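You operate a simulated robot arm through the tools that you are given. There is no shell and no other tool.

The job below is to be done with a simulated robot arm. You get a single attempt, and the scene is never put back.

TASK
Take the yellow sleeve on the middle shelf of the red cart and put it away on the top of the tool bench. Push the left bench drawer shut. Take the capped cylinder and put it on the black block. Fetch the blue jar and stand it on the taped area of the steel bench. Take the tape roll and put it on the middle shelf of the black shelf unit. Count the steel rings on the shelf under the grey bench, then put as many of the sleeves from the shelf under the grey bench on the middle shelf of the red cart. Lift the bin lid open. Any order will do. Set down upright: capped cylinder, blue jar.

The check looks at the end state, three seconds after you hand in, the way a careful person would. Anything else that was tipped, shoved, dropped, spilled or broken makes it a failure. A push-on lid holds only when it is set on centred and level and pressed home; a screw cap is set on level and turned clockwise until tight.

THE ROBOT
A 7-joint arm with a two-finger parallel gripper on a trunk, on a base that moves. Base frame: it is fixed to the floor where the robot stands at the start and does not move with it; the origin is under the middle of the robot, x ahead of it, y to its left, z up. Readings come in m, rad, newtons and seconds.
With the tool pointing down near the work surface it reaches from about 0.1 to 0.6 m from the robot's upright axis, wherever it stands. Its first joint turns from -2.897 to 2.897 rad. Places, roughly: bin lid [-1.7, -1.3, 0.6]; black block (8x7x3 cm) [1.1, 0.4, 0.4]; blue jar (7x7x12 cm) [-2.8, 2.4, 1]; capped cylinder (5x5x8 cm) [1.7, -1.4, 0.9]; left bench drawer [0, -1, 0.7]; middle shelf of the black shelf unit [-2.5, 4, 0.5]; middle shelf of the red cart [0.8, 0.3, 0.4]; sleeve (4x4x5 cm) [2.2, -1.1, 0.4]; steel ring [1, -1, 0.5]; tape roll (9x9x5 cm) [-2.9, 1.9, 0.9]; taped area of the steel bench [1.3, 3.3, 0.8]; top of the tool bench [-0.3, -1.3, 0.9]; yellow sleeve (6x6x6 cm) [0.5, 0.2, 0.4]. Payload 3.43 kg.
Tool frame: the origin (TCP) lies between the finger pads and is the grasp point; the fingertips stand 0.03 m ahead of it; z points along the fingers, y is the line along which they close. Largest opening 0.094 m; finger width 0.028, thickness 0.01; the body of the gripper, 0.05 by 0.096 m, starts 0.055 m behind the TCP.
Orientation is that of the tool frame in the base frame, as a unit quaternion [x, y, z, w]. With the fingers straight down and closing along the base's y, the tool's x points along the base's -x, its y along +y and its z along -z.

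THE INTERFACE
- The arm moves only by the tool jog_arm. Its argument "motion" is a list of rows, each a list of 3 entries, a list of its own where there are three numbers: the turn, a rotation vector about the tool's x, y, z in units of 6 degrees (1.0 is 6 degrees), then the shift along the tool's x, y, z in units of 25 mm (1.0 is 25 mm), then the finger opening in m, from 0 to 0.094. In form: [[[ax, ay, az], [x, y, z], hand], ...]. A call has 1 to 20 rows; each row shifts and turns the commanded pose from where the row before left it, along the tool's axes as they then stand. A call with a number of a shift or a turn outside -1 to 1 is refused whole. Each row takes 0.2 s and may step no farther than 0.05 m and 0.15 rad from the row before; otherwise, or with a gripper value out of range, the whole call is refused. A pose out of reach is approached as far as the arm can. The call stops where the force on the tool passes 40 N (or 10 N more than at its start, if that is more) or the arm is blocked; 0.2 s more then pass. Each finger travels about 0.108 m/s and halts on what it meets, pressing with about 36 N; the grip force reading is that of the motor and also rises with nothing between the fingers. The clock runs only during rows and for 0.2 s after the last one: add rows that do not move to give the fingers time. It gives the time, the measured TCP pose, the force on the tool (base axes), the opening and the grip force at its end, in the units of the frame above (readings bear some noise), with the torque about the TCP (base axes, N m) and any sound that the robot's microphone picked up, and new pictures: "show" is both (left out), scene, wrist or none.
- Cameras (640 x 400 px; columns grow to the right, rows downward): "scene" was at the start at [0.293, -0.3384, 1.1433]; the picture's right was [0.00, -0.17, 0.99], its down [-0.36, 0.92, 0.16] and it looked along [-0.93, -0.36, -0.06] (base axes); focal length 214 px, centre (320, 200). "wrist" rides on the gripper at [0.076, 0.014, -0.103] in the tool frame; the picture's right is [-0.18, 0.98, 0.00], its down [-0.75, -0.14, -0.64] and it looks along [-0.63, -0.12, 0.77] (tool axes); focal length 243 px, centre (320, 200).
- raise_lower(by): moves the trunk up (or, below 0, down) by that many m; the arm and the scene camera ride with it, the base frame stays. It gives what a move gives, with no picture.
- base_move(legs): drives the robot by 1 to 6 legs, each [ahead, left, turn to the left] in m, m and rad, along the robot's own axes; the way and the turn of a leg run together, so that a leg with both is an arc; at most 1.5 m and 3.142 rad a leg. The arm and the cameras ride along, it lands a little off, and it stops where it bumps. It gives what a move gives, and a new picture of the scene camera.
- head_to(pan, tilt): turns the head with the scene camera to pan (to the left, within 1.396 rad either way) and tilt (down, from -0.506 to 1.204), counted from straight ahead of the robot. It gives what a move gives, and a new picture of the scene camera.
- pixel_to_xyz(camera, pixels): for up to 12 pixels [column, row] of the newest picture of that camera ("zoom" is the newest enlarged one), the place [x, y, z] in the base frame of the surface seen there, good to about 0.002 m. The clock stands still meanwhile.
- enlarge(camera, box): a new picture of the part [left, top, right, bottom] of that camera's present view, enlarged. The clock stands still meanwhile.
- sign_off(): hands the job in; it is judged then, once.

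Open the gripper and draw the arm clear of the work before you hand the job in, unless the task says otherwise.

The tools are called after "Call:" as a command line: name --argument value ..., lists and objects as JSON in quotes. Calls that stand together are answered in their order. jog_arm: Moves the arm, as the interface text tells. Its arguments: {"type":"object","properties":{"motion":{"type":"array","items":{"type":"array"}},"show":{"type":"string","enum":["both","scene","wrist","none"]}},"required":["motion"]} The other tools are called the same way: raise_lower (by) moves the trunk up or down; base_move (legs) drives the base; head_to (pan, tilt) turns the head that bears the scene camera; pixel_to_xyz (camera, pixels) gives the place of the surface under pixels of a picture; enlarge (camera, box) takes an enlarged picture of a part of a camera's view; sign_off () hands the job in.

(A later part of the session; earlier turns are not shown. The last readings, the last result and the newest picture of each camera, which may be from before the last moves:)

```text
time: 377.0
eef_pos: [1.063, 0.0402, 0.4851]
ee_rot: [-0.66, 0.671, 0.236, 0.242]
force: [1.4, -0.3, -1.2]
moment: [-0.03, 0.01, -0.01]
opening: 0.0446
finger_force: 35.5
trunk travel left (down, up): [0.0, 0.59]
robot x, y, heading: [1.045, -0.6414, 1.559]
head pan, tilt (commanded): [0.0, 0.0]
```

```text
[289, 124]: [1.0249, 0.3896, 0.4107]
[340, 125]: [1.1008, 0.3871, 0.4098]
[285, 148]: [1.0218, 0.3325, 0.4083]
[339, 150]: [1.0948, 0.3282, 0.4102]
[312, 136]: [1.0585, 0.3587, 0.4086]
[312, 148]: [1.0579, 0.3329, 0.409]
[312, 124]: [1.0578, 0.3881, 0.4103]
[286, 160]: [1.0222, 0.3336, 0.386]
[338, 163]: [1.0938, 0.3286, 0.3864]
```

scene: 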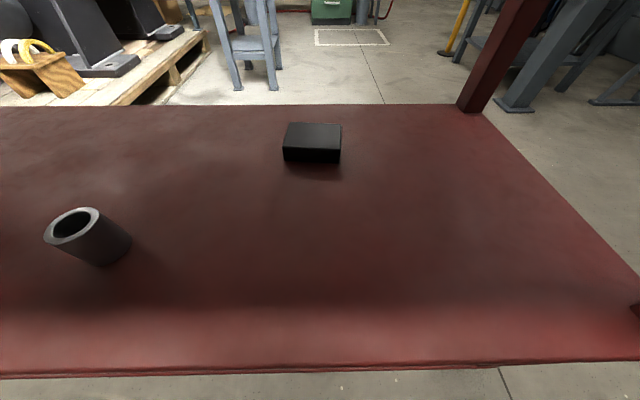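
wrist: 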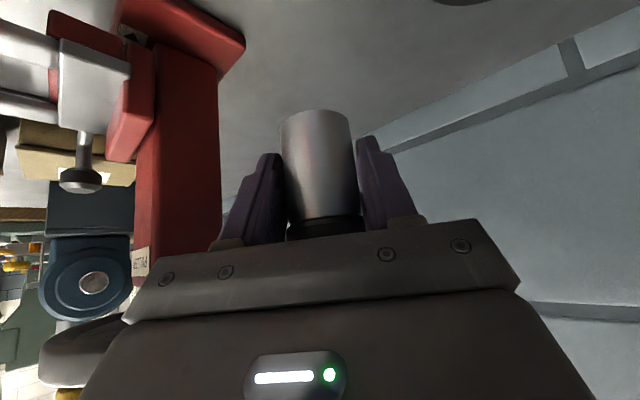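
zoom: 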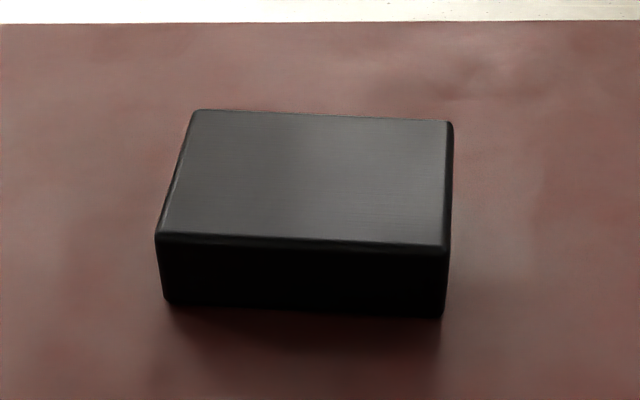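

The block's top centre is (1.061, 0.361) at z=0.410. I stretch the arm a bit at z≈0.475 and drive forward 0.25 m to bring the cylinder over the block.

Call:
jog_arm --motion '[[[0, 0, 0], [-0.77, 0.1, 0.89], 0.02], [[0, 0, 0], [-0.77, 0.1, 0.89], 0.02]]' --show "none"

Call:
base_move --legs '[[0.245, 0, 0]]'

Call:
jog_arm --motion '[[[0, 0, 0], [0, 0, 0], 0.02]]' --show "wrist"

```text
time: 377.6
eef_pos: [1.0573, 0.0994, 0.4754]
ee_rot: [-0.66, 0.671, 0.235, 0.241]
force: [-0.6, 0.3, -0.6]
moment: [0.01, 0.04, 0.01]
opening: 0.0443
finger_force: 36.0
trunk travel left (down, up): [0.0, 0.59]
robot x, y, heading: [1.0446, -0.6481, 1.565]
head pan, tilt (commanded): [0.0, 0.0]
```

```text
time: 379.3
eef_pos: [1.0599, 0.304, 0.458]
ee_rot: [-0.663, 0.676, 0.225, 0.231]
force: [-1.0, 0.0, -0.5]
moment: [-0.02, -0.01, 0.01]
opening: 0.0446
finger_force: 36.5
trunk travel left (down, up): [0.0, 0.59]
robot x, y, heading: [1.0474, -0.4216, 1.56]
head pan, tilt (commanded): [0.0, 0.0]
stopped in leg 1: the robot was blocked; the commanded pose is now the measured one
```

scene: 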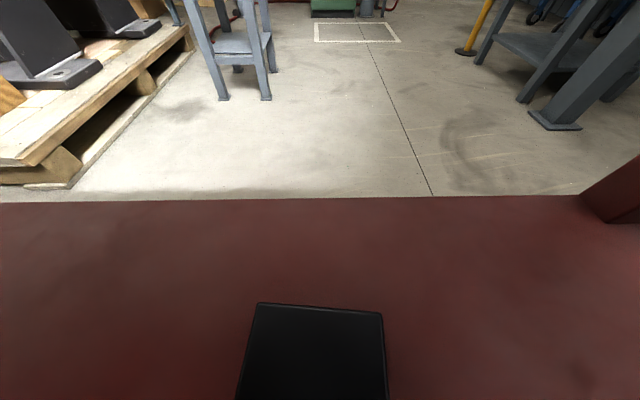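

```text
time: 379.7
eef_pos: [1.0609, 0.3043, 0.4584]
ee_rot: [-0.664, 0.675, 0.225, 0.231]
force: [0.2, 0.5, -1.9]
moment: [-0.01, -0.05, 0.01]
opening: 0.0441
finger_force: 35.8
trunk travel left (down, up): [0.0, 0.59]
robot x, y, heading: [1.0475, -0.4205, 1.561]
head pan, tilt (commanded): [0.0, 0.0]
```

wrist: 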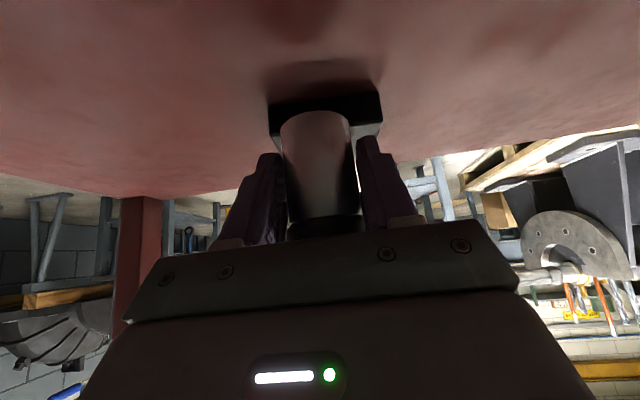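

The base was blocked by the cart's top edge against the forearm. I check at once whether the cart moved, by measuring the block again.

Call:
pixel_to_xyz --camera "scene" --pixels '[[260, 305], [380, 315], [320, 330], [320, 380], [320, 203], [320, 198], [200, 300], [320, 290]]'

Call:
base_move --legs '[[-0.12, 0, 0]]'

Call:
head_to --pan 0 --tilt -0.4

```text
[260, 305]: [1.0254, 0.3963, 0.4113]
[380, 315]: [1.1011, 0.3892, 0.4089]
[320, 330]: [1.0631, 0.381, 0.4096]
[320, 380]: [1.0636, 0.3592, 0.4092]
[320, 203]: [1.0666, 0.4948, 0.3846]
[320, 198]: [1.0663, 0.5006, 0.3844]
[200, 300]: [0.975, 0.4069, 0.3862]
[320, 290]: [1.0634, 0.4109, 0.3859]
```

```text
time: 380.9
eef_pos: [1.0598, 0.1852, 0.459]
ee_rot: [-0.663, 0.676, 0.225, 0.231]
force: [-0.4, -0.6, -2.8]
moment: [-0.05, -0.01, -0.02]
opening: 0.0446
finger_force: 36.2
trunk travel left (down, up): [0.0, 0.59]
robot x, y, heading: [1.0463, -0.5411, 1.558]
head pan, tilt (commanded): [0.0, 0.0]
```

scene: 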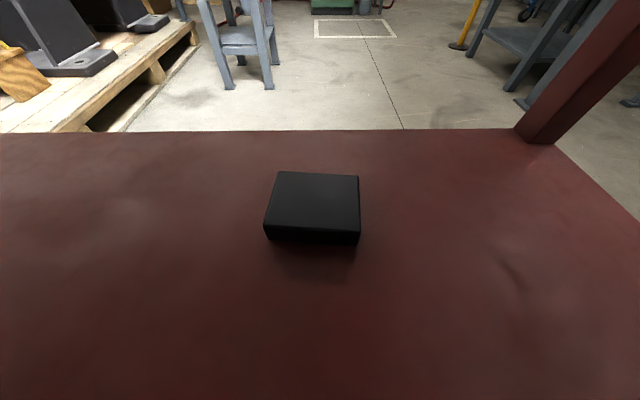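

```text
time: 381.8
eef_pos: [1.0601, 0.1848, 0.4597]
ee_rot: [-0.663, 0.675, 0.225, 0.231]
force: [-0.8, -0.3, -1.5]
moment: [0.0, 0.01, -0.04]
opening: 0.0447
finger_force: 35.8
trunk travel left (down, up): [0.0, 0.59]
robot x, y, heading: [1.0492, -0.5445, 1.56]
head pan, tilt (commanded): [0.0, -0.4]
```

scene: 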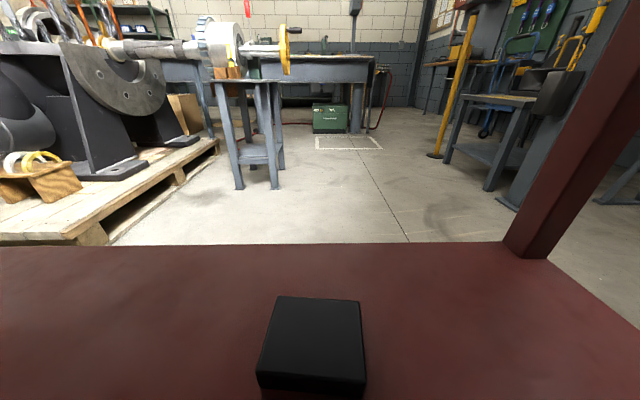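

The block is where it was, so the cart did not move. The block is only ~0.14 m from the cart's back edge, so I check whether the rear side is accessible by measuring floor points behind the cart.

Call:
pixel_to_xyz --camera "scene" --pixels '[[300, 244], [508, 206], [440, 155], [480, 185], [276, 188], [240, 188], [215, 150], [110, 240], [400, 235], [330, 145], [600, 205], [350, 105]]'

Call:
head_to --pan -0.9 --tilt -0.4

```text
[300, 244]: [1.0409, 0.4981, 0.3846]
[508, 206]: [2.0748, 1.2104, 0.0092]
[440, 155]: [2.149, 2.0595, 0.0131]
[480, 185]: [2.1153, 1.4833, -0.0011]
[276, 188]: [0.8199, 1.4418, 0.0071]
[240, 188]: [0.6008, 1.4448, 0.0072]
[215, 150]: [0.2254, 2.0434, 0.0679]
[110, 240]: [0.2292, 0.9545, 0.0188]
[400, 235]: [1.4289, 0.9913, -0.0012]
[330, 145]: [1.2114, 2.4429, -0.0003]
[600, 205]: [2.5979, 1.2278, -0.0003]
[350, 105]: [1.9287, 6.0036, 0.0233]
```

```text
time: 383.0
eef_pos: [1.061, 0.1857, 0.4586]
ee_rot: [-0.663, 0.675, 0.225, 0.232]
force: [0.2, 0.3, -0.6]
moment: [0.02, -0.02, 0.01]
opening: 0.0441
finger_force: 36.3
trunk travel left (down, up): [0.0, 0.59]
robot x, y, heading: [1.0468, -0.5413, 1.561]
head pan, tilt (commanded): [-0.901, -0.4]
```

scene: 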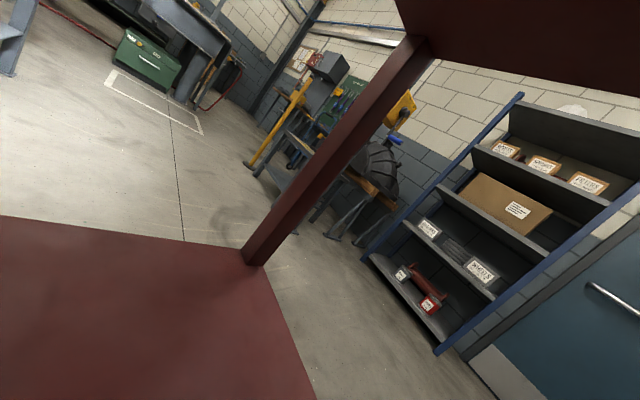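

The rear side is reachable: free floor between the cart's end (x 1.34) and the blue shelf, and a .14 m depth from the back. I drive back, around the cart's right end, and north along x≈1.68.

Call:
base_move --legs '[[-0.145, 0, 0], [0, 0, -1.5708], [0.63, 0, 0], [0, 0, 1.5708], [0.8, 0, 0]]'

Call:
head_to --pan 0 --tilt -0.45

```text
time: 399.1
eef_pos: [1.6887, 0.8391, 0.4582]
ee_rot: [-0.663, 0.675, 0.226, 0.232]
force: [-0.4, -0.1, -1.1]
moment: [-0.03, 0.02, 0.02]
opening: 0.0438
finger_force: 36.5
trunk travel left (down, up): [0.0, 0.59]
robot x, y, heading: [1.6798, 0.111, 1.561]
head pan, tilt (commanded): [-0.901, -0.4]
```

scene: 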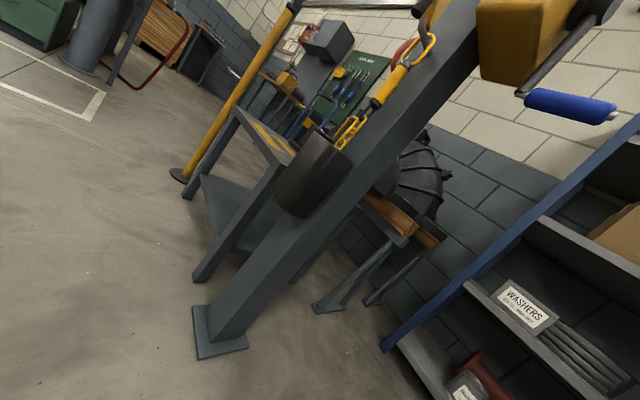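

```text
time: 400.3
eef_pos: [1.6882, 0.8388, 0.4588]
ee_rot: [-0.663, 0.675, 0.226, 0.232]
force: [-0.5, 0.6, -2.0]
moment: [-0.01, 0.02, 0.0]
opening: 0.0442
finger_force: 36.6
trunk travel left (down, up): [0.0, 0.59]
robot x, y, heading: [1.6752, 0.1116, 1.559]
head pan, tilt (commanded): [0.0, -0.45]
```

scene: 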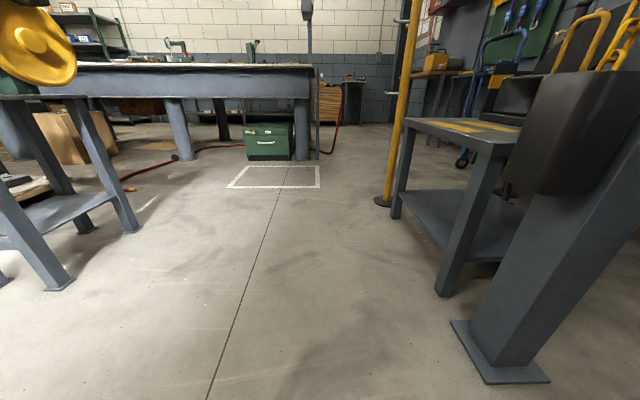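

The way ahead is clear; a crane column stands at the right and a stand at the left. I measure the column's base plate and the stand's feet.

Call:
pixel_to_xyz --camera "scene" --pixels '[[453, 322], [487, 382], [440, 292], [395, 218], [62, 290], [135, 232], [90, 232], [382, 203], [100, 100], [240, 188], [320, 187], [560, 100]]'

```text
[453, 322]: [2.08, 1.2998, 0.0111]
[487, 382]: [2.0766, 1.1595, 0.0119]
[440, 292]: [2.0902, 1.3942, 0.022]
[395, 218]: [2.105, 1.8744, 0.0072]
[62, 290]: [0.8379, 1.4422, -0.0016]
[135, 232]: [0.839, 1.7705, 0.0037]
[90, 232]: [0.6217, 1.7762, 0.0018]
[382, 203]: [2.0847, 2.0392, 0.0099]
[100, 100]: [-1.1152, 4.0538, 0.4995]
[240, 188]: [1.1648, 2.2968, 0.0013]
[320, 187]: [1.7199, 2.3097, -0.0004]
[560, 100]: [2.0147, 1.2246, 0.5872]
```

I continue north, turn left through 180° to face −y behind the cart, and slide right to x≈1.06.

Call:
base_move --legs '[[1.22, 0, 0], [0, 0, 1.58], [0, 0, 1.573], [0, -0.62, 0]]'

Call:
head_to --pan 0 --tilt -0.2

```text
time: 417.2
eef_pos: [1.0521, 0.6247, 0.4602]
ee_rot: [0.682, 0.656, -0.234, 0.223]
force: [0.5, 0.6, -1.3]
moment: [0.02, -0.01, 0.01]
opening: 0.0417
finger_force: 36.4
trunk travel left (down, up): [0.0, 0.59]
robot x, y, heading: [1.0785, 1.3522, -1.598]
head pan, tilt (commanded): [0.0, -0.45]
```

scene: 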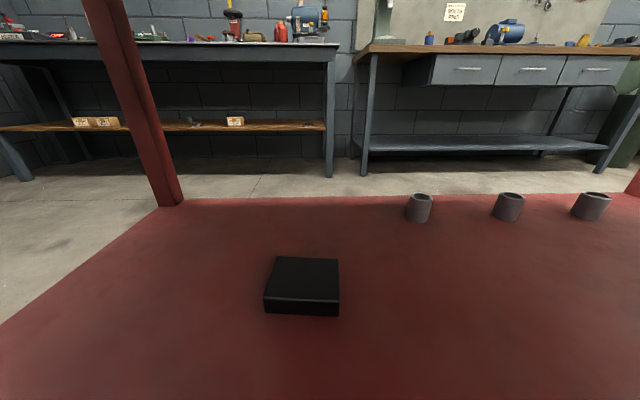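

```text
time: 417.9
eef_pos: [1.052, 0.6245, 0.4575]
ee_rot: [0.682, 0.656, -0.234, 0.223]
force: [-0.7, 0.1, -2.0]
moment: [0.05, -0.03, 0.0]
opening: 0.0418
finger_force: 36.0
trunk travel left (down, up): [0.0, 0.59]
robot x, y, heading: [1.0794, 1.3523, -1.602]
head pan, tilt (commanded): [0.0, -0.201]
```

scene: 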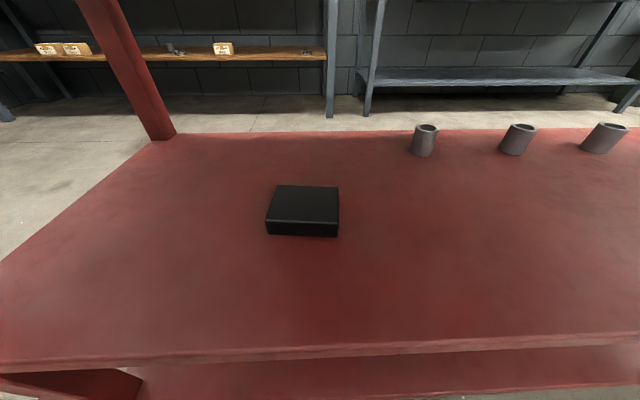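

The opening reading dropped from 0.0444 to 0.0417, so the cylinder may have shifted in the grip. I check with the wrist camera.

Call:
jog_arm --motion '[[[0, 0, 0], [0, 0, 0], 0.02]]' --show "wrist"

Call:
head_to --pan 0 --tilt 0.6

```text
time: 418.3
eef_pos: [1.052, 0.6248, 0.4587]
ee_rot: [0.682, 0.656, -0.234, 0.223]
force: [0.1, 0.6, -1.5]
moment: [0.05, 0.01, -0.02]
opening: 0.0417
finger_force: 36.5
trunk travel left (down, up): [0.0, 0.59]
robot x, y, heading: [1.0813, 1.3534, -1.598]
head pan, tilt (commanded): [0.0, -0.201]
```

wrist: 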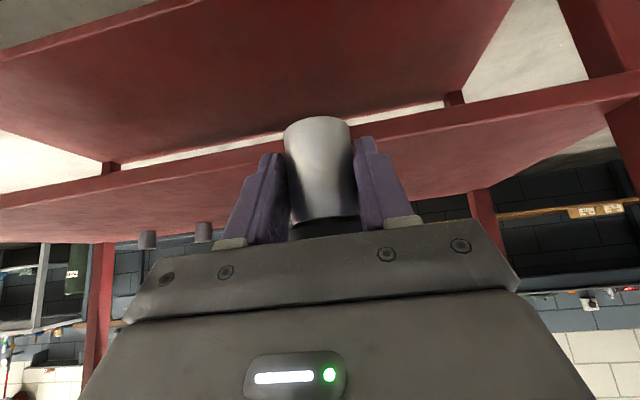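

```text
time: 419.5
eef_pos: [1.0512, 0.6253, 0.4594]
ee_rot: [0.682, 0.656, -0.234, 0.223]
force: [0.6, 0.2, -1.8]
moment: [0.05, 0.02, 0.0]
opening: 0.0415
finger_force: 35.5
trunk travel left (down, up): [0.0, 0.59]
robot x, y, heading: [1.08, 1.3533, -1.604]
head pan, tilt (commanded): [0.0, 0.6]
```

scene: 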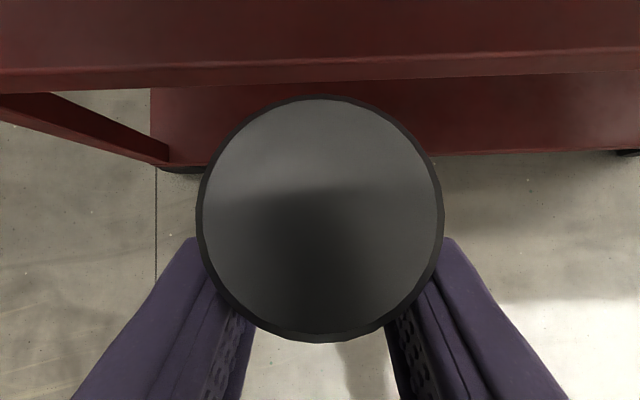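

The cap appears as a near-perfect circle from straight above, so the cylinder is about vertical. I measure the cap plane to quantify its tilt and position.

Call:
pixel_to_xyz --camera "scene" --pixels '[[320, 112], [320, 325], [212, 218], [428, 218], [250, 150], [390, 150], [250, 290], [390, 290], [320, 218]]'

```text
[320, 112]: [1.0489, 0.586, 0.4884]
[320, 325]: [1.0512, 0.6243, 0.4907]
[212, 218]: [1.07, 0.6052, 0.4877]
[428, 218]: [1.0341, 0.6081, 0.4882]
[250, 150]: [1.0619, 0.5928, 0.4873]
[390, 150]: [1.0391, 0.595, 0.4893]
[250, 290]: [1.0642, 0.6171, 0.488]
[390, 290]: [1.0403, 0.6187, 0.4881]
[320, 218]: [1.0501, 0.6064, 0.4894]
```

The cap's top is level at z≈0.488, centred at (1.0515, 0.606), so the cylinder is upright with its bottom at about z=0.419. I raise it 14 mm, straighten the heading and move toward the block.

Call:
jog_arm --motion '[[[0, 0, 0], [-0.17, 0, -0.22], 0.02], [[0, 0, 0], [-0.17, 0, -0.22], 0.02]]' --show "none"

Call:
base_move --legs '[[0, 0, 0.029], [0.15, -0.01, 0]]'

Call:
pixel_to_xyz --camera "scene" --pixels '[[320, 112], [320, 325], [212, 218], [428, 218], [320, 218]]'

```text
time: 420.1
eef_pos: [1.0523, 0.6238, 0.4735]
ee_rot: [0.682, 0.656, -0.233, 0.222]
force: [-0.6, 0.4, -1.5]
moment: [0.05, -0.01, 0.0]
opening: 0.0416
finger_force: 36.1
trunk travel left (down, up): [0.0, 0.59]
robot x, y, heading: [1.0806, 1.3518, -1.604]
head pan, tilt (commanded): [0.0, 0.6]
```

```text
time: 421.8
eef_pos: [1.0618, 0.4741, 0.4727]
ee_rot: [0.673, 0.665, -0.231, 0.226]
force: [-0.2, -0.2, -1.3]
moment: [0.08, 0.0, 0.02]
opening: 0.0416
finger_force: 36.6
trunk travel left (down, up): [0.0, 0.59]
robot x, y, heading: [1.0704, 1.2022, -1.571]
head pan, tilt (commanded): [0.0, 0.6]
```

scene: 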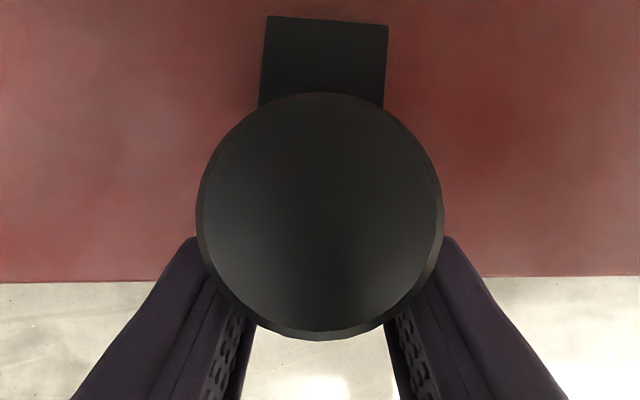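

```text
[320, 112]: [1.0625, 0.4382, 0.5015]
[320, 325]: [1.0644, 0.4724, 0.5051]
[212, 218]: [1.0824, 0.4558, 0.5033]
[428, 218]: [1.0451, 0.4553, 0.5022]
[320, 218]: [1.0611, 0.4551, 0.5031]
```

The cap seems slightly higher toward the robot side. I sample more points to determine its tilt accurately.

Call:
pixel_to_xyz --camera "scene" --pixels '[[280, 122], [300, 116], [340, 116], [360, 122], [280, 315], [300, 322], [340, 322], [360, 315], [320, 150], [320, 180], [320, 260], [320, 290]]'

```text
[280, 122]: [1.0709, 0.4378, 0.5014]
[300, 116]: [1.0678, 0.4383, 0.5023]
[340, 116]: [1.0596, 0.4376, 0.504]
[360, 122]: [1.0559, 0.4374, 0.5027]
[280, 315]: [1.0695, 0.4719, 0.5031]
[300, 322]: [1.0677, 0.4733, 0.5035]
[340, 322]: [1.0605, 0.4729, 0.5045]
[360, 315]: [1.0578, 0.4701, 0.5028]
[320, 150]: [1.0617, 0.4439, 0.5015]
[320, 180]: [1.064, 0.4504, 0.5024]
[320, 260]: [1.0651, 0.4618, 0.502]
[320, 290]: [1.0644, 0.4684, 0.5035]
```

The tilt is about 1.7° forward, matching the pitch change from the bump. I rotate the tool back by 1.7° and drive the remaining 0.094 m.

Call:
jog_arm --motion '[[[0, -0.28, 0], [0, 0, 0], 0.02]]' --show "none"

Call:
base_move --legs '[[0.094, 0, 0]]'

Call:
pixel_to_xyz --camera "scene" --pixels '[[280, 122], [300, 116], [340, 116], [360, 122], [280, 315], [300, 322], [340, 322], [360, 315], [212, 218], [428, 218], [320, 218]]'

```text
time: 422.2
eef_pos: [1.0626, 0.4743, 0.472]
ee_rot: [0.669, 0.662, -0.241, 0.236]
force: [0.0, -0.1, -1.8]
moment: [0.04, 0.0, 0.01]
opening: 0.0416
finger_force: 36.7
trunk travel left (down, up): [0.0, 0.59]
robot x, y, heading: [1.071, 1.2018, -1.573]
head pan, tilt (commanded): [0.0, 0.6]
```

```text
time: 423.3
eef_pos: [1.0645, 0.379, 0.4719]
ee_rot: [0.669, 0.662, -0.241, 0.236]
force: [-0.1, -0.2, -1.3]
moment: [0.04, 0.02, 0.01]
opening: 0.0414
finger_force: 36.2
trunk travel left (down, up): [0.0, 0.59]
robot x, y, heading: [1.0659, 1.1099, -1.573]
head pan, tilt (commanded): [0.0, 0.6]
```

scene: 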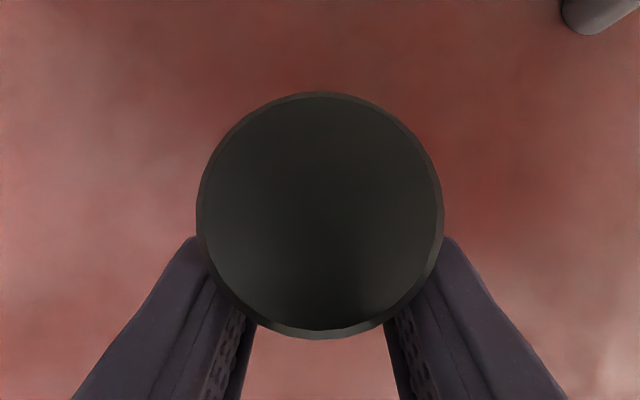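

```text
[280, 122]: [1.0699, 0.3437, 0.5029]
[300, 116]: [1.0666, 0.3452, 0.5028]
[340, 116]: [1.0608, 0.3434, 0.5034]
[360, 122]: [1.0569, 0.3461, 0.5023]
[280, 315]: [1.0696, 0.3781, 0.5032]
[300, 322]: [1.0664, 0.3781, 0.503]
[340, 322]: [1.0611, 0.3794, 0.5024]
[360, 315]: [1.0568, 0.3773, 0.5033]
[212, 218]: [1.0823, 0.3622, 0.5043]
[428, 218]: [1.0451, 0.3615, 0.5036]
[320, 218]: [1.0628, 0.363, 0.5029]
```

The cap is level and centred at (1.0637, 0.362), within 3 mm of the block's centre. I lower it gently onto the block.

Call:
jog_arm --motion '[[[0, 0, 0], [0.16, 0, 0.2], 0.02], [[0, 0, 0], [0.16, 0, 0.2], 0.02], [[0, 0, 0], [0.13, 0, 0.16], 0.02], [[0, 0, 0], [0.04, 0, 0.05], 0.02], [[0, 0, 0], [0, 0, 0], 0.02]]' --show "wrist"

```text
time: 424.5
eef_pos: [1.0641, 0.3796, 0.4537]
ee_rot: [0.669, 0.663, -0.24, 0.237]
force: [-0.7, 0.4, -2.0]
moment: [0.02, 0.02, -0.01]
opening: 0.0416
finger_force: 36.3
trunk travel left (down, up): [0.0, 0.59]
robot x, y, heading: [1.0694, 1.1101, -1.57]
head pan, tilt (commanded): [0.0, 0.6]
```

wrist: 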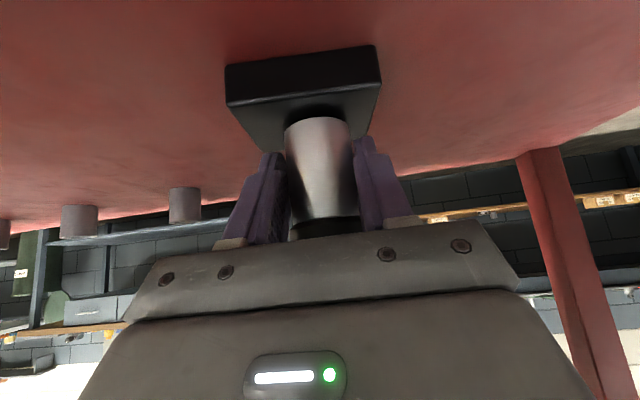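

The cylinder is just above the block's middle. I lower the last few millimetres with small steps until contact shows.

Call:
jog_arm --motion '[[[0, 0, 0], [0.03, 0, 0.04], 0.02], [[0, 0, 0], [0.03, 0, 0.04], 0.02], [[0, 0, 0], [0, 0, 0], 0.02]]' --show "none"

Call:
jog_arm --motion '[[[0, 0, 0], [0.03, 0, 0.04], 0.02], [[0, 0, 0], [0, 0, 0], 0.02]]' --show "none"

```text
time: 425.3
eef_pos: [1.0637, 0.378, 0.4517]
ee_rot: [0.669, 0.663, -0.24, 0.236]
force: [0.1, -0.1, -1.4]
moment: [0.04, 0.0, 0.03]
opening: 0.0417
finger_force: 36.1
trunk travel left (down, up): [0.0, 0.59]
robot x, y, heading: [1.0723, 1.108, -1.568]
head pan, tilt (commanded): [0.0, 0.6]
```

```text
time: 425.9
eef_pos: [1.0633, 0.3794, 0.45]
ee_rot: [0.669, 0.663, -0.241, 0.236]
force: [0.4, 0.9, 1.5]
moment: [-0.05, -0.03, 0.01]
opening: 0.0411
finger_force: 36.4
trunk travel left (down, up): [0.0, 0.59]
robot x, y, heading: [1.0722, 1.1081, -1.571]
head pan, tilt (commanded): [0.0, 0.6]
```

The force turned to +1.5 N: contact. I open the fingers and withdraw along the tool axis.

Call:
jog_arm --motion '[[[0, 0, 0], [0.01, 0, 0.015], 0.02], [[0, 0, 0], [0, 0, 0], 0.045], [[0, 0, 0], [0, 0, 0], 0.06], [[0, 0, 0], [0, 0, 0], 0.06], [[0, 0, 0], [0, 0, -0.4], 0.06], [[0, 0, 0], [0, 0, -0.8], 0.06], [[0, 0, 0], [0, 0, -1], 0.06], [[0, 0, 0], [0, 0, -1], 0.06]]' --show "both"

```text
time: 427.7
eef_pos: [1.0647, 0.4303, 0.5106]
ee_rot: [0.669, 0.663, -0.241, 0.236]
force: [0.2, -0.7, 0.4]
moment: [-0.01, -0.02, 0.0]
opening: 0.06
finger_force: 0.0
trunk travel left (down, up): [0.0, 0.59]
robot x, y, heading: [1.0697, 1.1059, -1.571]
head pan, tilt (commanded): [0.0, 0.6]
```

scene: 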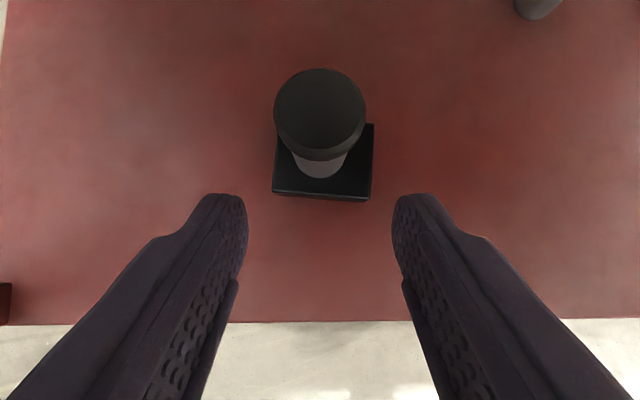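
wrist: 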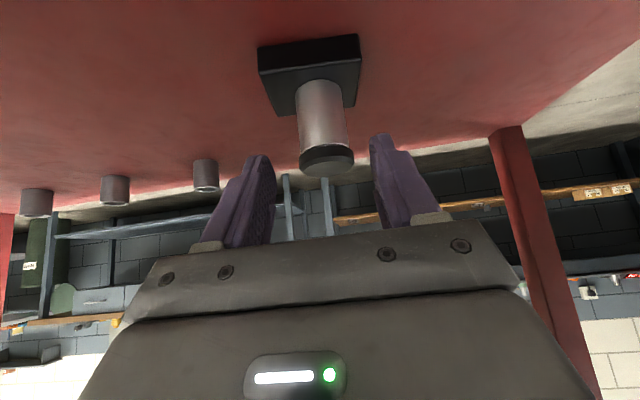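

The capped cylinder stands upright on the black block. I back out, shift to open floor, raise the trunk and retract the arm before surveying the north half of the room.

Call:
base_move --legs '[[-0.22, 0, 0], [0, 0.35, 0]]'

Call:
raise_lower --by 0.3

Call:
jog_arm --motion '[[[0, 0, 0], [0, 0, -1], 0.06], [[0, 0, 0], [0, 0, -1], 0.06], [[0, 0, 0], [0, 0, -1], 0.06], [[0, 0, 0], [0.3, 0, -1], 0.06], [[0, 0, 0], [0.3, 0, -1], 0.06], [[0, 0, 0], [0.3, 0, -1], 0.06], [[0, 0, 0], [0.3, 0, -1], 0.06], [[0, 0, 0], [0.3, 0, -1], 0.06]]' --show "none"

```text
time: 431.3
eef_pos: [1.4135, 0.6473, 0.5097]
ee_rot: [0.668, 0.663, -0.24, 0.236]
force: [-1.0, -0.1, 0.8]
moment: [-0.02, -0.02, -0.03]
opening: 0.0602
finger_force: 0.1
trunk travel left (down, up): [0.0, 0.59]
robot x, y, heading: [1.4183, 1.3275, -1.565]
head pan, tilt (commanded): [0.0, 0.6]
```

scene: 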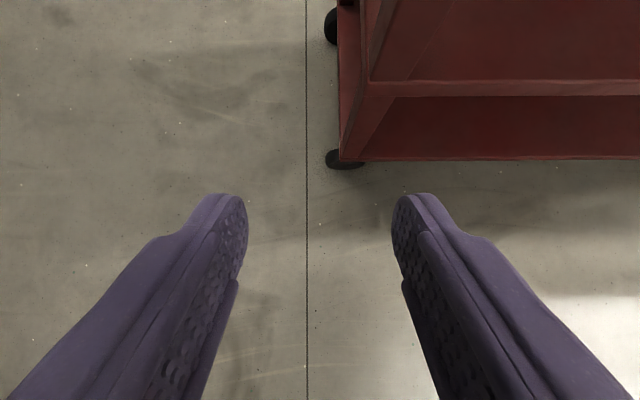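

```text
time: 434.3
eef_pos: [1.4152, 0.6483, 0.8111]
ee_rot: [0.668, 0.664, -0.239, 0.237]
force: [0.8, -0.6, 0.1]
moment: [-0.01, 0.0, 0.02]
opening: 0.0598
finger_force: 0.1
trunk travel left (down, up): [-0.3, 0.29]
robot x, y, heading: [1.4203, 1.3263, -1.575]
head pan, tilt (commanded): [0.0, 0.6]
```

```text
time: 436.1
eef_pos: [1.4173, 0.8038, 0.9426]
ee_rot: [0.668, 0.664, -0.24, 0.236]
force: [0.0, 0.8, 0.1]
moment: [-0.02, -0.02, 0.0]
opening: 0.0599
finger_force: 0.1
trunk travel left (down, up): [-0.3, 0.29]
robot x, y, heading: [1.4206, 1.3254, -1.571]
head pan, tilt (commanded): [0.0, 0.6]
```

Now I turn right to face −x (west) and look ahead with the head raised.

Call:
base_move --legs '[[0, 0, -1.5708]]'

Call:
head_to --pan 0 --tilt -0.5

Call:
head_to --pan -0.9 --tilt -0.4

```text
time: 440.3
eef_pos: [0.8975, 1.3301, 0.9425]
ee_rot: [0.942, -0.007, -0.337, -0.004]
force: [0.1, -0.9, 0.6]
moment: [0.02, 0.03, -0.01]
opening: 0.0599
finger_force: 0.1
trunk travel left (down, up): [-0.3, 0.29]
robot x, y, heading: [1.4184, 1.3258, 3.134]
head pan, tilt (commanded): [0.0, 0.6]
```

scene: 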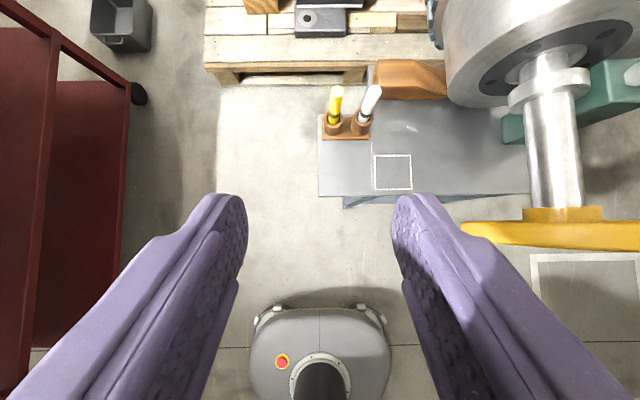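

```text
time: 441.6
eef_pos: [0.898, 1.3314, 0.9429]
ee_rot: [0.941, -0.005, -0.338, -0.003]
force: [-0.2, 0.6, -0.5]
moment: [-0.03, -0.01, 0.02]
opening: 0.0601
finger_force: 0.1
trunk travel left (down, up): [-0.3, 0.29]
robot x, y, heading: [1.4214, 1.3249, 3.135]
head pan, tilt (commanded): [0.0, -0.499]
```

scene: 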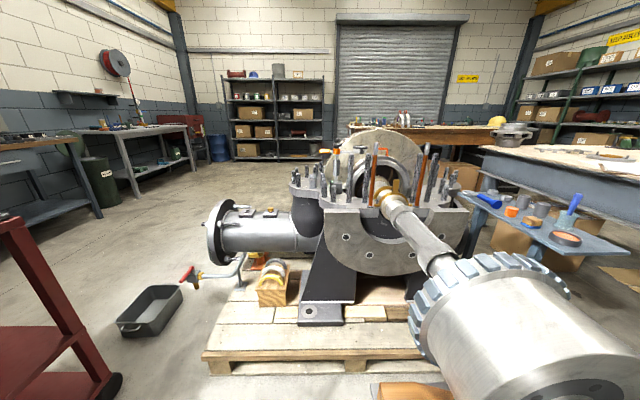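

```text
time: 442.8
eef_pos: [0.8966, 1.3322, 0.9418]
ee_rot: [0.942, -0.005, -0.337, -0.003]
force: [-0.2, -0.2, -0.2]
moment: [0.01, 0.02, -0.01]
opening: 0.0601
finger_force: 0.0
trunk travel left (down, up): [-0.3, 0.29]
robot x, y, heading: [1.4191, 1.3268, 3.137]
head pan, tilt (commanded): [-0.901, -0.4]
```

scene: 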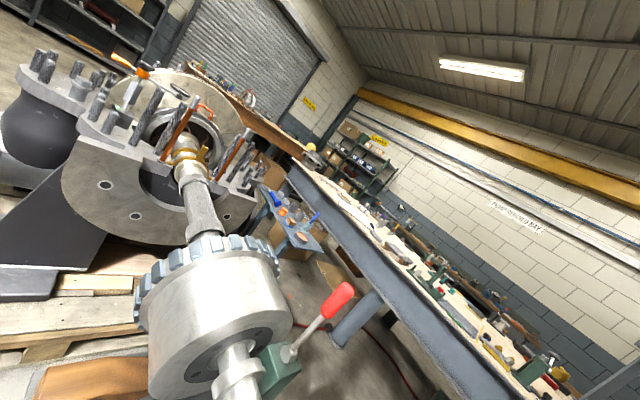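

The wooden table in front of the roller door should hold the jar and tape; the pump on a pallet lies between. I look west again and measure key floor and furniture points.

Call:
head_to --pan 0 --tilt -0.5

Call:
pixel_to_xyz --camera "scene" --pixels '[[207, 365], [222, 262], [120, 330], [180, 290], [300, 195], [240, 190], [370, 150], [360, 125], [470, 125], [275, 155], [480, 150], [560, 215]]'

Call:
enlarge --camera "scene" --box '[330, 80, 640, 274]'

```text
time: 444.0
eef_pos: [0.8965, 1.3305, 0.9426]
ee_rot: [0.942, -0.005, -0.337, -0.003]
force: [0.5, -0.3, 0.0]
moment: [-0.01, -0.03, -0.03]
opening: 0.0597
finger_force: 0.0
trunk travel left (down, up): [-0.3, 0.29]
robot x, y, heading: [1.4163, 1.325, 3.136]
head pan, tilt (commanded): [0.0, -0.499]
```

scene: 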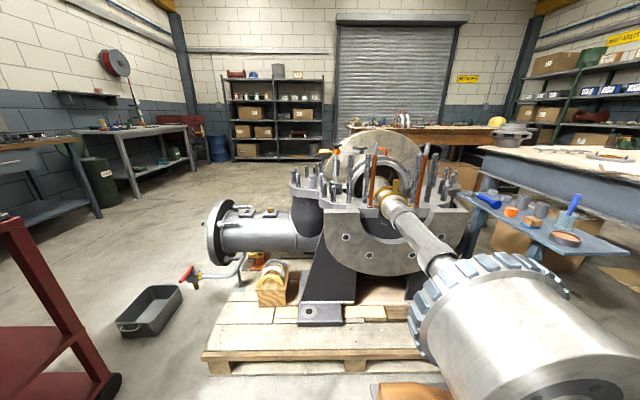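

```text
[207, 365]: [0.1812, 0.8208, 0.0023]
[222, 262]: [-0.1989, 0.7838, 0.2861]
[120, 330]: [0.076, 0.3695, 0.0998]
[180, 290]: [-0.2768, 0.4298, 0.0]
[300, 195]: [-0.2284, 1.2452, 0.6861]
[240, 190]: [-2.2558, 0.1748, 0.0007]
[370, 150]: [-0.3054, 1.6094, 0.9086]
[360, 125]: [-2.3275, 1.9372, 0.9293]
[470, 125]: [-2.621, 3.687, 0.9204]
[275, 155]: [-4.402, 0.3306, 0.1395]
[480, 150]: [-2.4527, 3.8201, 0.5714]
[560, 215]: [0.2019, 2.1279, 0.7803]
```

```text
2.06 times, centred on (485, 177) of scene
```

zoom: 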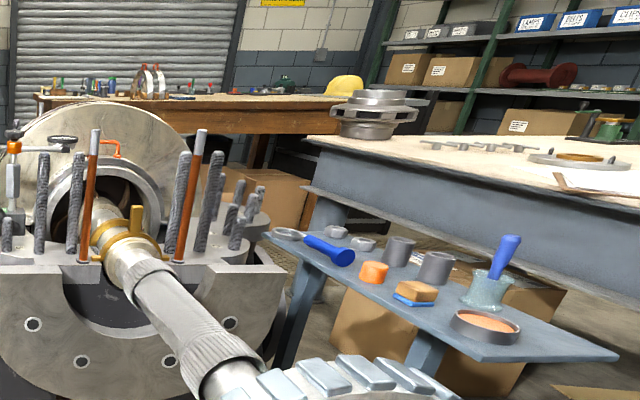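

The north corridor is cluttered, so I take the known southern route: around the cart's east end, west through the aisle, then north along x≈−1.2.

Call:
base_move --legs '[[-0.26, 0, 0], [0, 0, -1.5708], [-1.5, 0, 0], [-0.28, 0, 0], [0, 0, 1.5708], [1.45, 0, 0]]'

Call:
base_move --legs '[[1.4, 0, 0], [0, 0, -1.5708], [0.9, 0, 0]]'

```text
time: 468.9
eef_pos: [-0.2798, -0.4917, 0.9419]
ee_rot: [0.942, 0.007, -0.337, 0.001]
force: [-0.1, 0.4, 0.3]
moment: [-0.01, 0.0, -0.08]
opening: 0.06
finger_force: 0.1
trunk travel left (down, up): [-0.3, 0.29]
robot x, y, heading: [0.2448, -0.4826, -3.116]
head pan, tilt (commanded): [0.0, -0.499]
```

scene: 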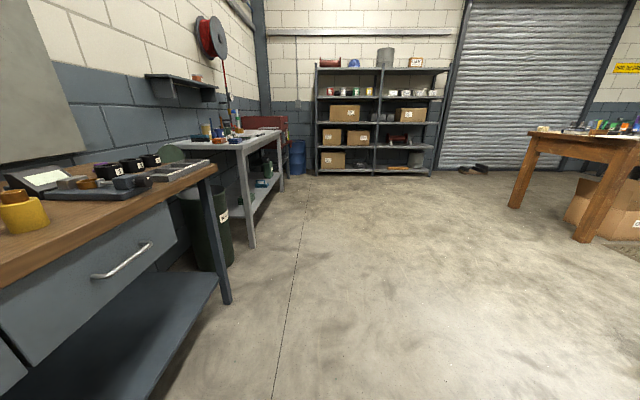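

```text
time: 484.0
eef_pos: [-1.1729, 0.9102, 0.9417]
ee_rot: [0.668, -0.663, -0.238, -0.238]
force: [-0.4, -0.1, -0.1]
moment: [-0.01, -0.02, 0.0]
opening: 0.06
finger_force: 0.0
trunk travel left (down, up): [-0.3, 0.29]
robot x, y, heading: [-1.1708, 0.3927, 1.586]
head pan, tilt (commanded): [0.0, -0.499]
```

scene: 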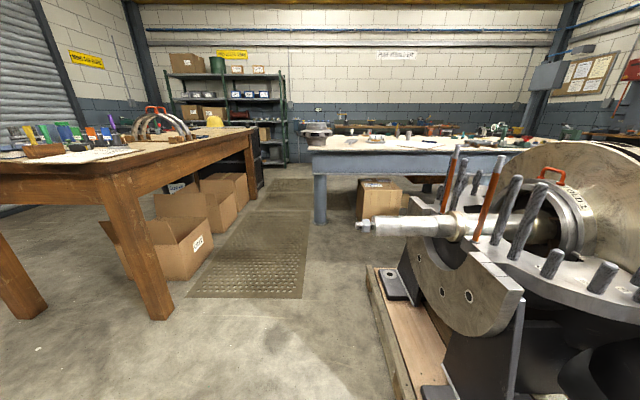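

A fine view: wooden table with items at left, cartons beneath, a mat lane in the middle, the dark shelf unit at (230,100) and a long steel bench at (430,150). I measure obstacles along the lane.

Call:
pixel_to_xyz --camera "scene" --pixels '[[360, 226], [372, 270], [215, 275], [205, 245], [248, 215], [155, 318], [262, 160], [320, 220], [310, 150], [360, 215], [100, 240], [290, 200]]'

Call:
enlarge --camera "scene" --box '[0, 60, 320, 260]'

```text
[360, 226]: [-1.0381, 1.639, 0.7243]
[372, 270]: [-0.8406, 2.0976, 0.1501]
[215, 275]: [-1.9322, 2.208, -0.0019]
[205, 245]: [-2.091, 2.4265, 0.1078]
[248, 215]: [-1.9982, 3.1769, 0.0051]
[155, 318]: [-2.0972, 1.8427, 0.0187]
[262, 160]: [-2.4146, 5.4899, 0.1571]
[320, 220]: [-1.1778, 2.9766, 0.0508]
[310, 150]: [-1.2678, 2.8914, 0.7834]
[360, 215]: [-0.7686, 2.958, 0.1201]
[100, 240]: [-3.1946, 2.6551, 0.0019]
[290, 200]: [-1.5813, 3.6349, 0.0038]
```

```text
2.00 times, centred on (160, 160) of scene
```

zoom: 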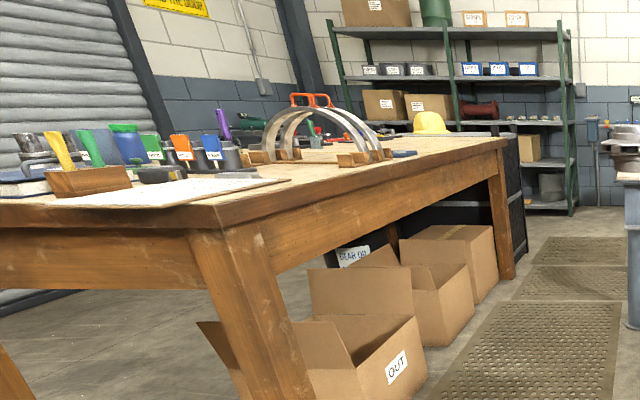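

The low black unit near (−2.45, 3.8) is the black shelf unit. I slide left along the free floor to face the table's south end and see the jar and tape roll.

Call:
base_move --legs '[[0, 0.8, 0], [0, 0.8, 0]]'

Call:
enlarge --camera "scene" --box '[160, 80, 560, 330]'

```text
time: 492.2
eef_pos: [-2.7823, 0.877, 0.9439]
ee_rot: [0.672, -0.66, -0.239, -0.237]
force: [0.9, 0.6, 0.1]
moment: [0.01, 0.01, 0.0]
opening: 0.0601
finger_force: 0.0
trunk travel left (down, up): [-0.3, 0.29]
robot x, y, heading: [-2.7708, 0.356, 1.595]
head pan, tilt (commanded): [0.0, -0.499]
```

scene: 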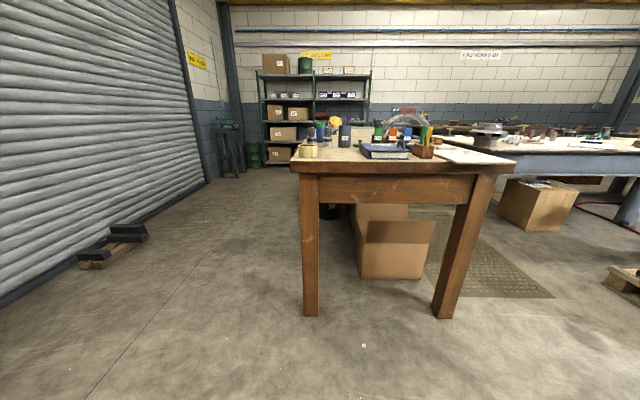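

```text
1.60 times, centred on (360, 205) of scene
```

zoom: 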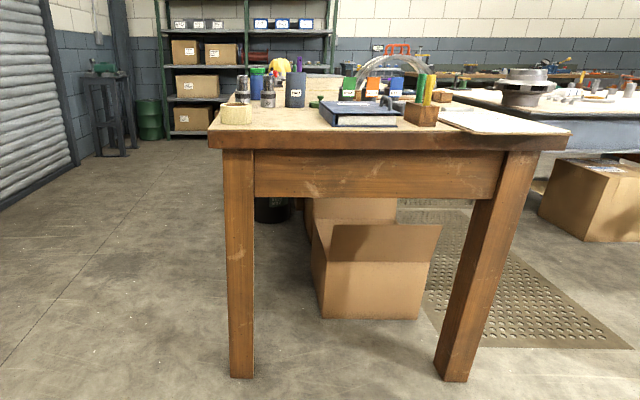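

The table's south end is ahead; a beige roll sits at its left front corner (308,150) and a dark-blue jar-like can at (345,135). I move 0.4 m closer and zoom.

Call:
base_move --legs '[[0.4, 0, -0.024]]'

Call:
head_to --pan 0 --tilt -0.35

Call:
enlarge --camera "scene" --box '[220, 20, 480, 182]'

```text
time: 494.7
eef_pos: [-2.7754, 1.2766, 0.942]
ee_rot: [-0.664, 0.667, 0.237, 0.24]
force: [-0.3, 0.2, -0.3]
moment: [-0.01, 0.02, 0.03]
opening: 0.0597
finger_force: 0.0
trunk travel left (down, up): [-0.3, 0.29]
robot x, y, heading: [-2.7744, 0.7534, 1.578]
head pan, tilt (commanded): [0.0, -0.499]
```

scene: 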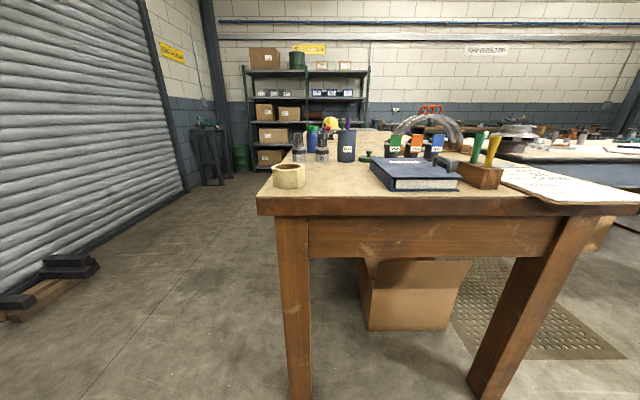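

```text
time: 495.4
eef_pos: [-2.7744, 1.2765, 0.9421]
ee_rot: [-0.664, 0.668, 0.236, 0.24]
force: [0.0, -0.1, 0.8]
moment: [0.01, -0.05, -0.01]
opening: 0.0602
finger_force: 0.0
trunk travel left (down, up): [-0.3, 0.29]
robot x, y, heading: [-2.7778, 0.7525, 1.575]
head pan, tilt (commanded): [0.0, -0.351]
```

scene: 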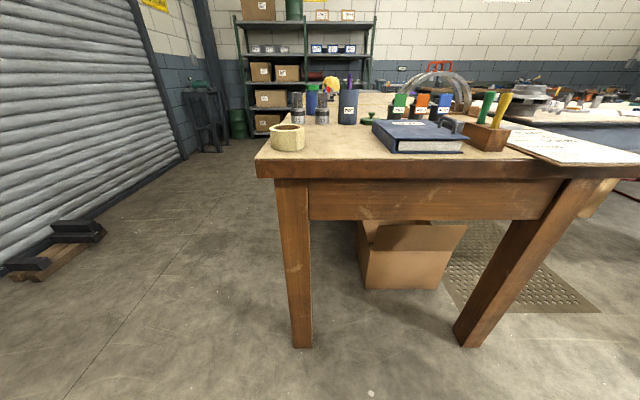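

```text
2.46 times, centred on (350, 101) of scene
```

zoom: 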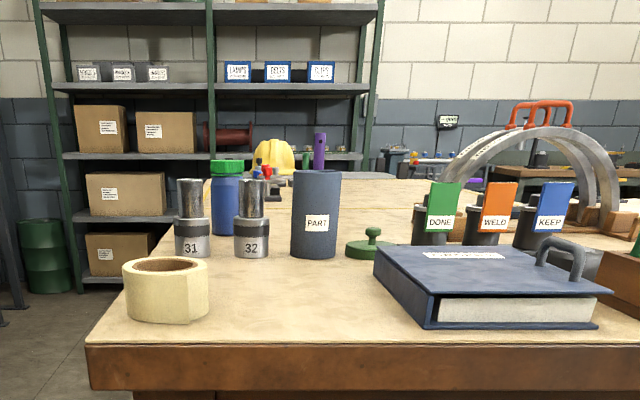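

I see the tape roll, sockets "31"/"32", a blue jar with a green cap behind them, and a slate "PART" can. I measure each to identify the blue jar.

Call:
pixel_to_xyz --camera "zoom" --pixels '[[227, 205], [228, 168], [228, 160], [315, 200], [315, 250], [193, 250], [252, 250], [165, 300], [165, 263], [380, 250], [165, 345], [450, 270]]'

```text
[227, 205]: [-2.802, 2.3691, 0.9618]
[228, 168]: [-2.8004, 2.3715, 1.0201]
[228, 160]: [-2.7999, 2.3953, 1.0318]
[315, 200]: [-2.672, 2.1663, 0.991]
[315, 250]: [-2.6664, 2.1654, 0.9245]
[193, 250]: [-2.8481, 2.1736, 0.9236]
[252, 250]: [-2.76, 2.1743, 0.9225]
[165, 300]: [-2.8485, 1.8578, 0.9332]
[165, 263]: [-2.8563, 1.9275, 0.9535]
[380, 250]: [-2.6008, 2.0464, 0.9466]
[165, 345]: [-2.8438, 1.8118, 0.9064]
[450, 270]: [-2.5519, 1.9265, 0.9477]
```

The blue jar with green cap is centred near (−2.802, 2.404), top z≈1.03; the tape roll near (−2.852, 1.90). I measure the lane west of the table and the door to plan approaches.

Call:
pixel_to_xyz --camera "scene" --pixels '[[100, 180], [20, 250], [75, 255], [180, 150], [257, 165], [262, 150], [300, 345], [470, 345], [220, 145], [200, 250], [240, 200], [270, 140]]'

Call:
enlarge --camera "scene" --box '[240, 100, 340, 162]'

```text
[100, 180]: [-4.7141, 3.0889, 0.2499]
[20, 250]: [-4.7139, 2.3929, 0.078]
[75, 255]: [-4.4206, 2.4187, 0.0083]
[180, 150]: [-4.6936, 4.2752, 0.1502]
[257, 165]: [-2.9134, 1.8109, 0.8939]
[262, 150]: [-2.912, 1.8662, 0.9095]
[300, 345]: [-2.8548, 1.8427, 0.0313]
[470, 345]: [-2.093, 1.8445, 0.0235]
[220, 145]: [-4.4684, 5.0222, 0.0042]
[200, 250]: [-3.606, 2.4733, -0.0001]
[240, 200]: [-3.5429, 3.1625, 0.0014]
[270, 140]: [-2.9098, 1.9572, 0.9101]
```

```text
6.40 times, centred on (290, 131) of scene
```

zoom: 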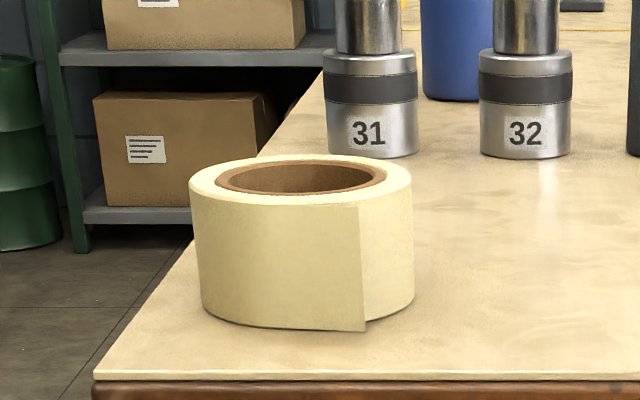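

The door is at x≈−4.71, so the west lane is wide. Before picking anything I drive up that lane to look at the black shelf unit.

Call:
base_move --legs '[[0, 0.75, 0], [1.45, 0, 0], [0.7, 0, 0]]'

Call:
head_to --pan -0.7 --tilt -0.3

```text
time: 509.7
eef_pos: [-3.5081, 3.4277, 0.9427]
ee_rot: [-0.661, 0.671, 0.236, 0.241]
force: [0.7, 0.2, -0.1]
moment: [0.01, 0.02, -0.02]
opening: 0.0601
finger_force: 0.1
trunk travel left (down, up): [-0.3, 0.29]
robot x, y, heading: [-3.5143, 2.9029, 1.564]
head pan, tilt (commanded): [0.0, -0.351]
```

scene: 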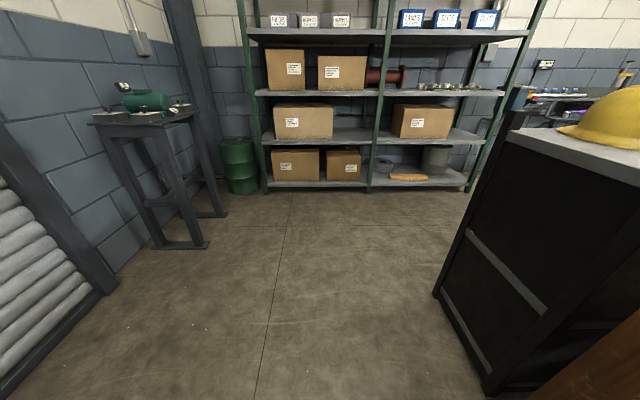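

```text
time: 510.8
eef_pos: [-3.5082, 3.4275, 0.9435]
ee_rot: [-0.66, 0.671, 0.235, 0.241]
force: [0.2, -0.1, -0.8]
moment: [-0.02, -0.04, 0.03]
opening: 0.0601
finger_force: 0.1
trunk travel left (down, up): [-0.3, 0.29]
robot x, y, heading: [-3.5146, 2.9056, 1.56]
head pan, tilt (commanded): [-0.7, -0.3]
```

scene: 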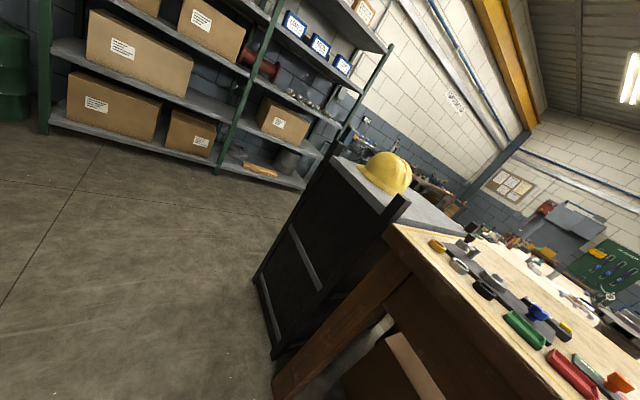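

The black unit with the yellow helmet on top stands at the table's north end. I zoom into it and measure.

Call:
enlarge --camera "scene" --box '[230, 130, 470, 380]'

Call:
pixel_to_xyz --camera "scene" --pixels '[[310, 260], [290, 230], [300, 300], [265, 280], [275, 350], [330, 200], [395, 205], [340, 160], [350, 180], [280, 300], [310, 330], [400, 225]]'

```text
1.60 times, centred on (350, 255) of scene
```

zoom: 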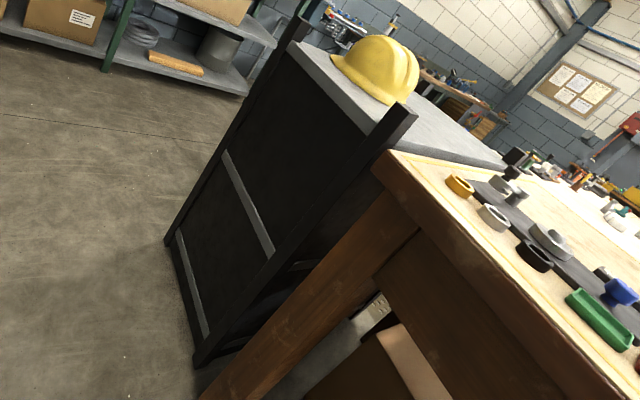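

```text
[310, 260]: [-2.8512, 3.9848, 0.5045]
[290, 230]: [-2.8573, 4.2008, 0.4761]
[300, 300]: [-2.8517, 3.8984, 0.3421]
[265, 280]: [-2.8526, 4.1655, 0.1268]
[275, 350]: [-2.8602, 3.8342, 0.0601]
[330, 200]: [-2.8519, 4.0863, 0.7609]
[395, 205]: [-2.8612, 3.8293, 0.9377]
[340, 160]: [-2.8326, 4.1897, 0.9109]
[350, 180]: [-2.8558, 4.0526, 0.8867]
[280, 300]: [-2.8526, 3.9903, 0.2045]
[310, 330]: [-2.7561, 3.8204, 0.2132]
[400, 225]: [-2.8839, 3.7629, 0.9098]
```

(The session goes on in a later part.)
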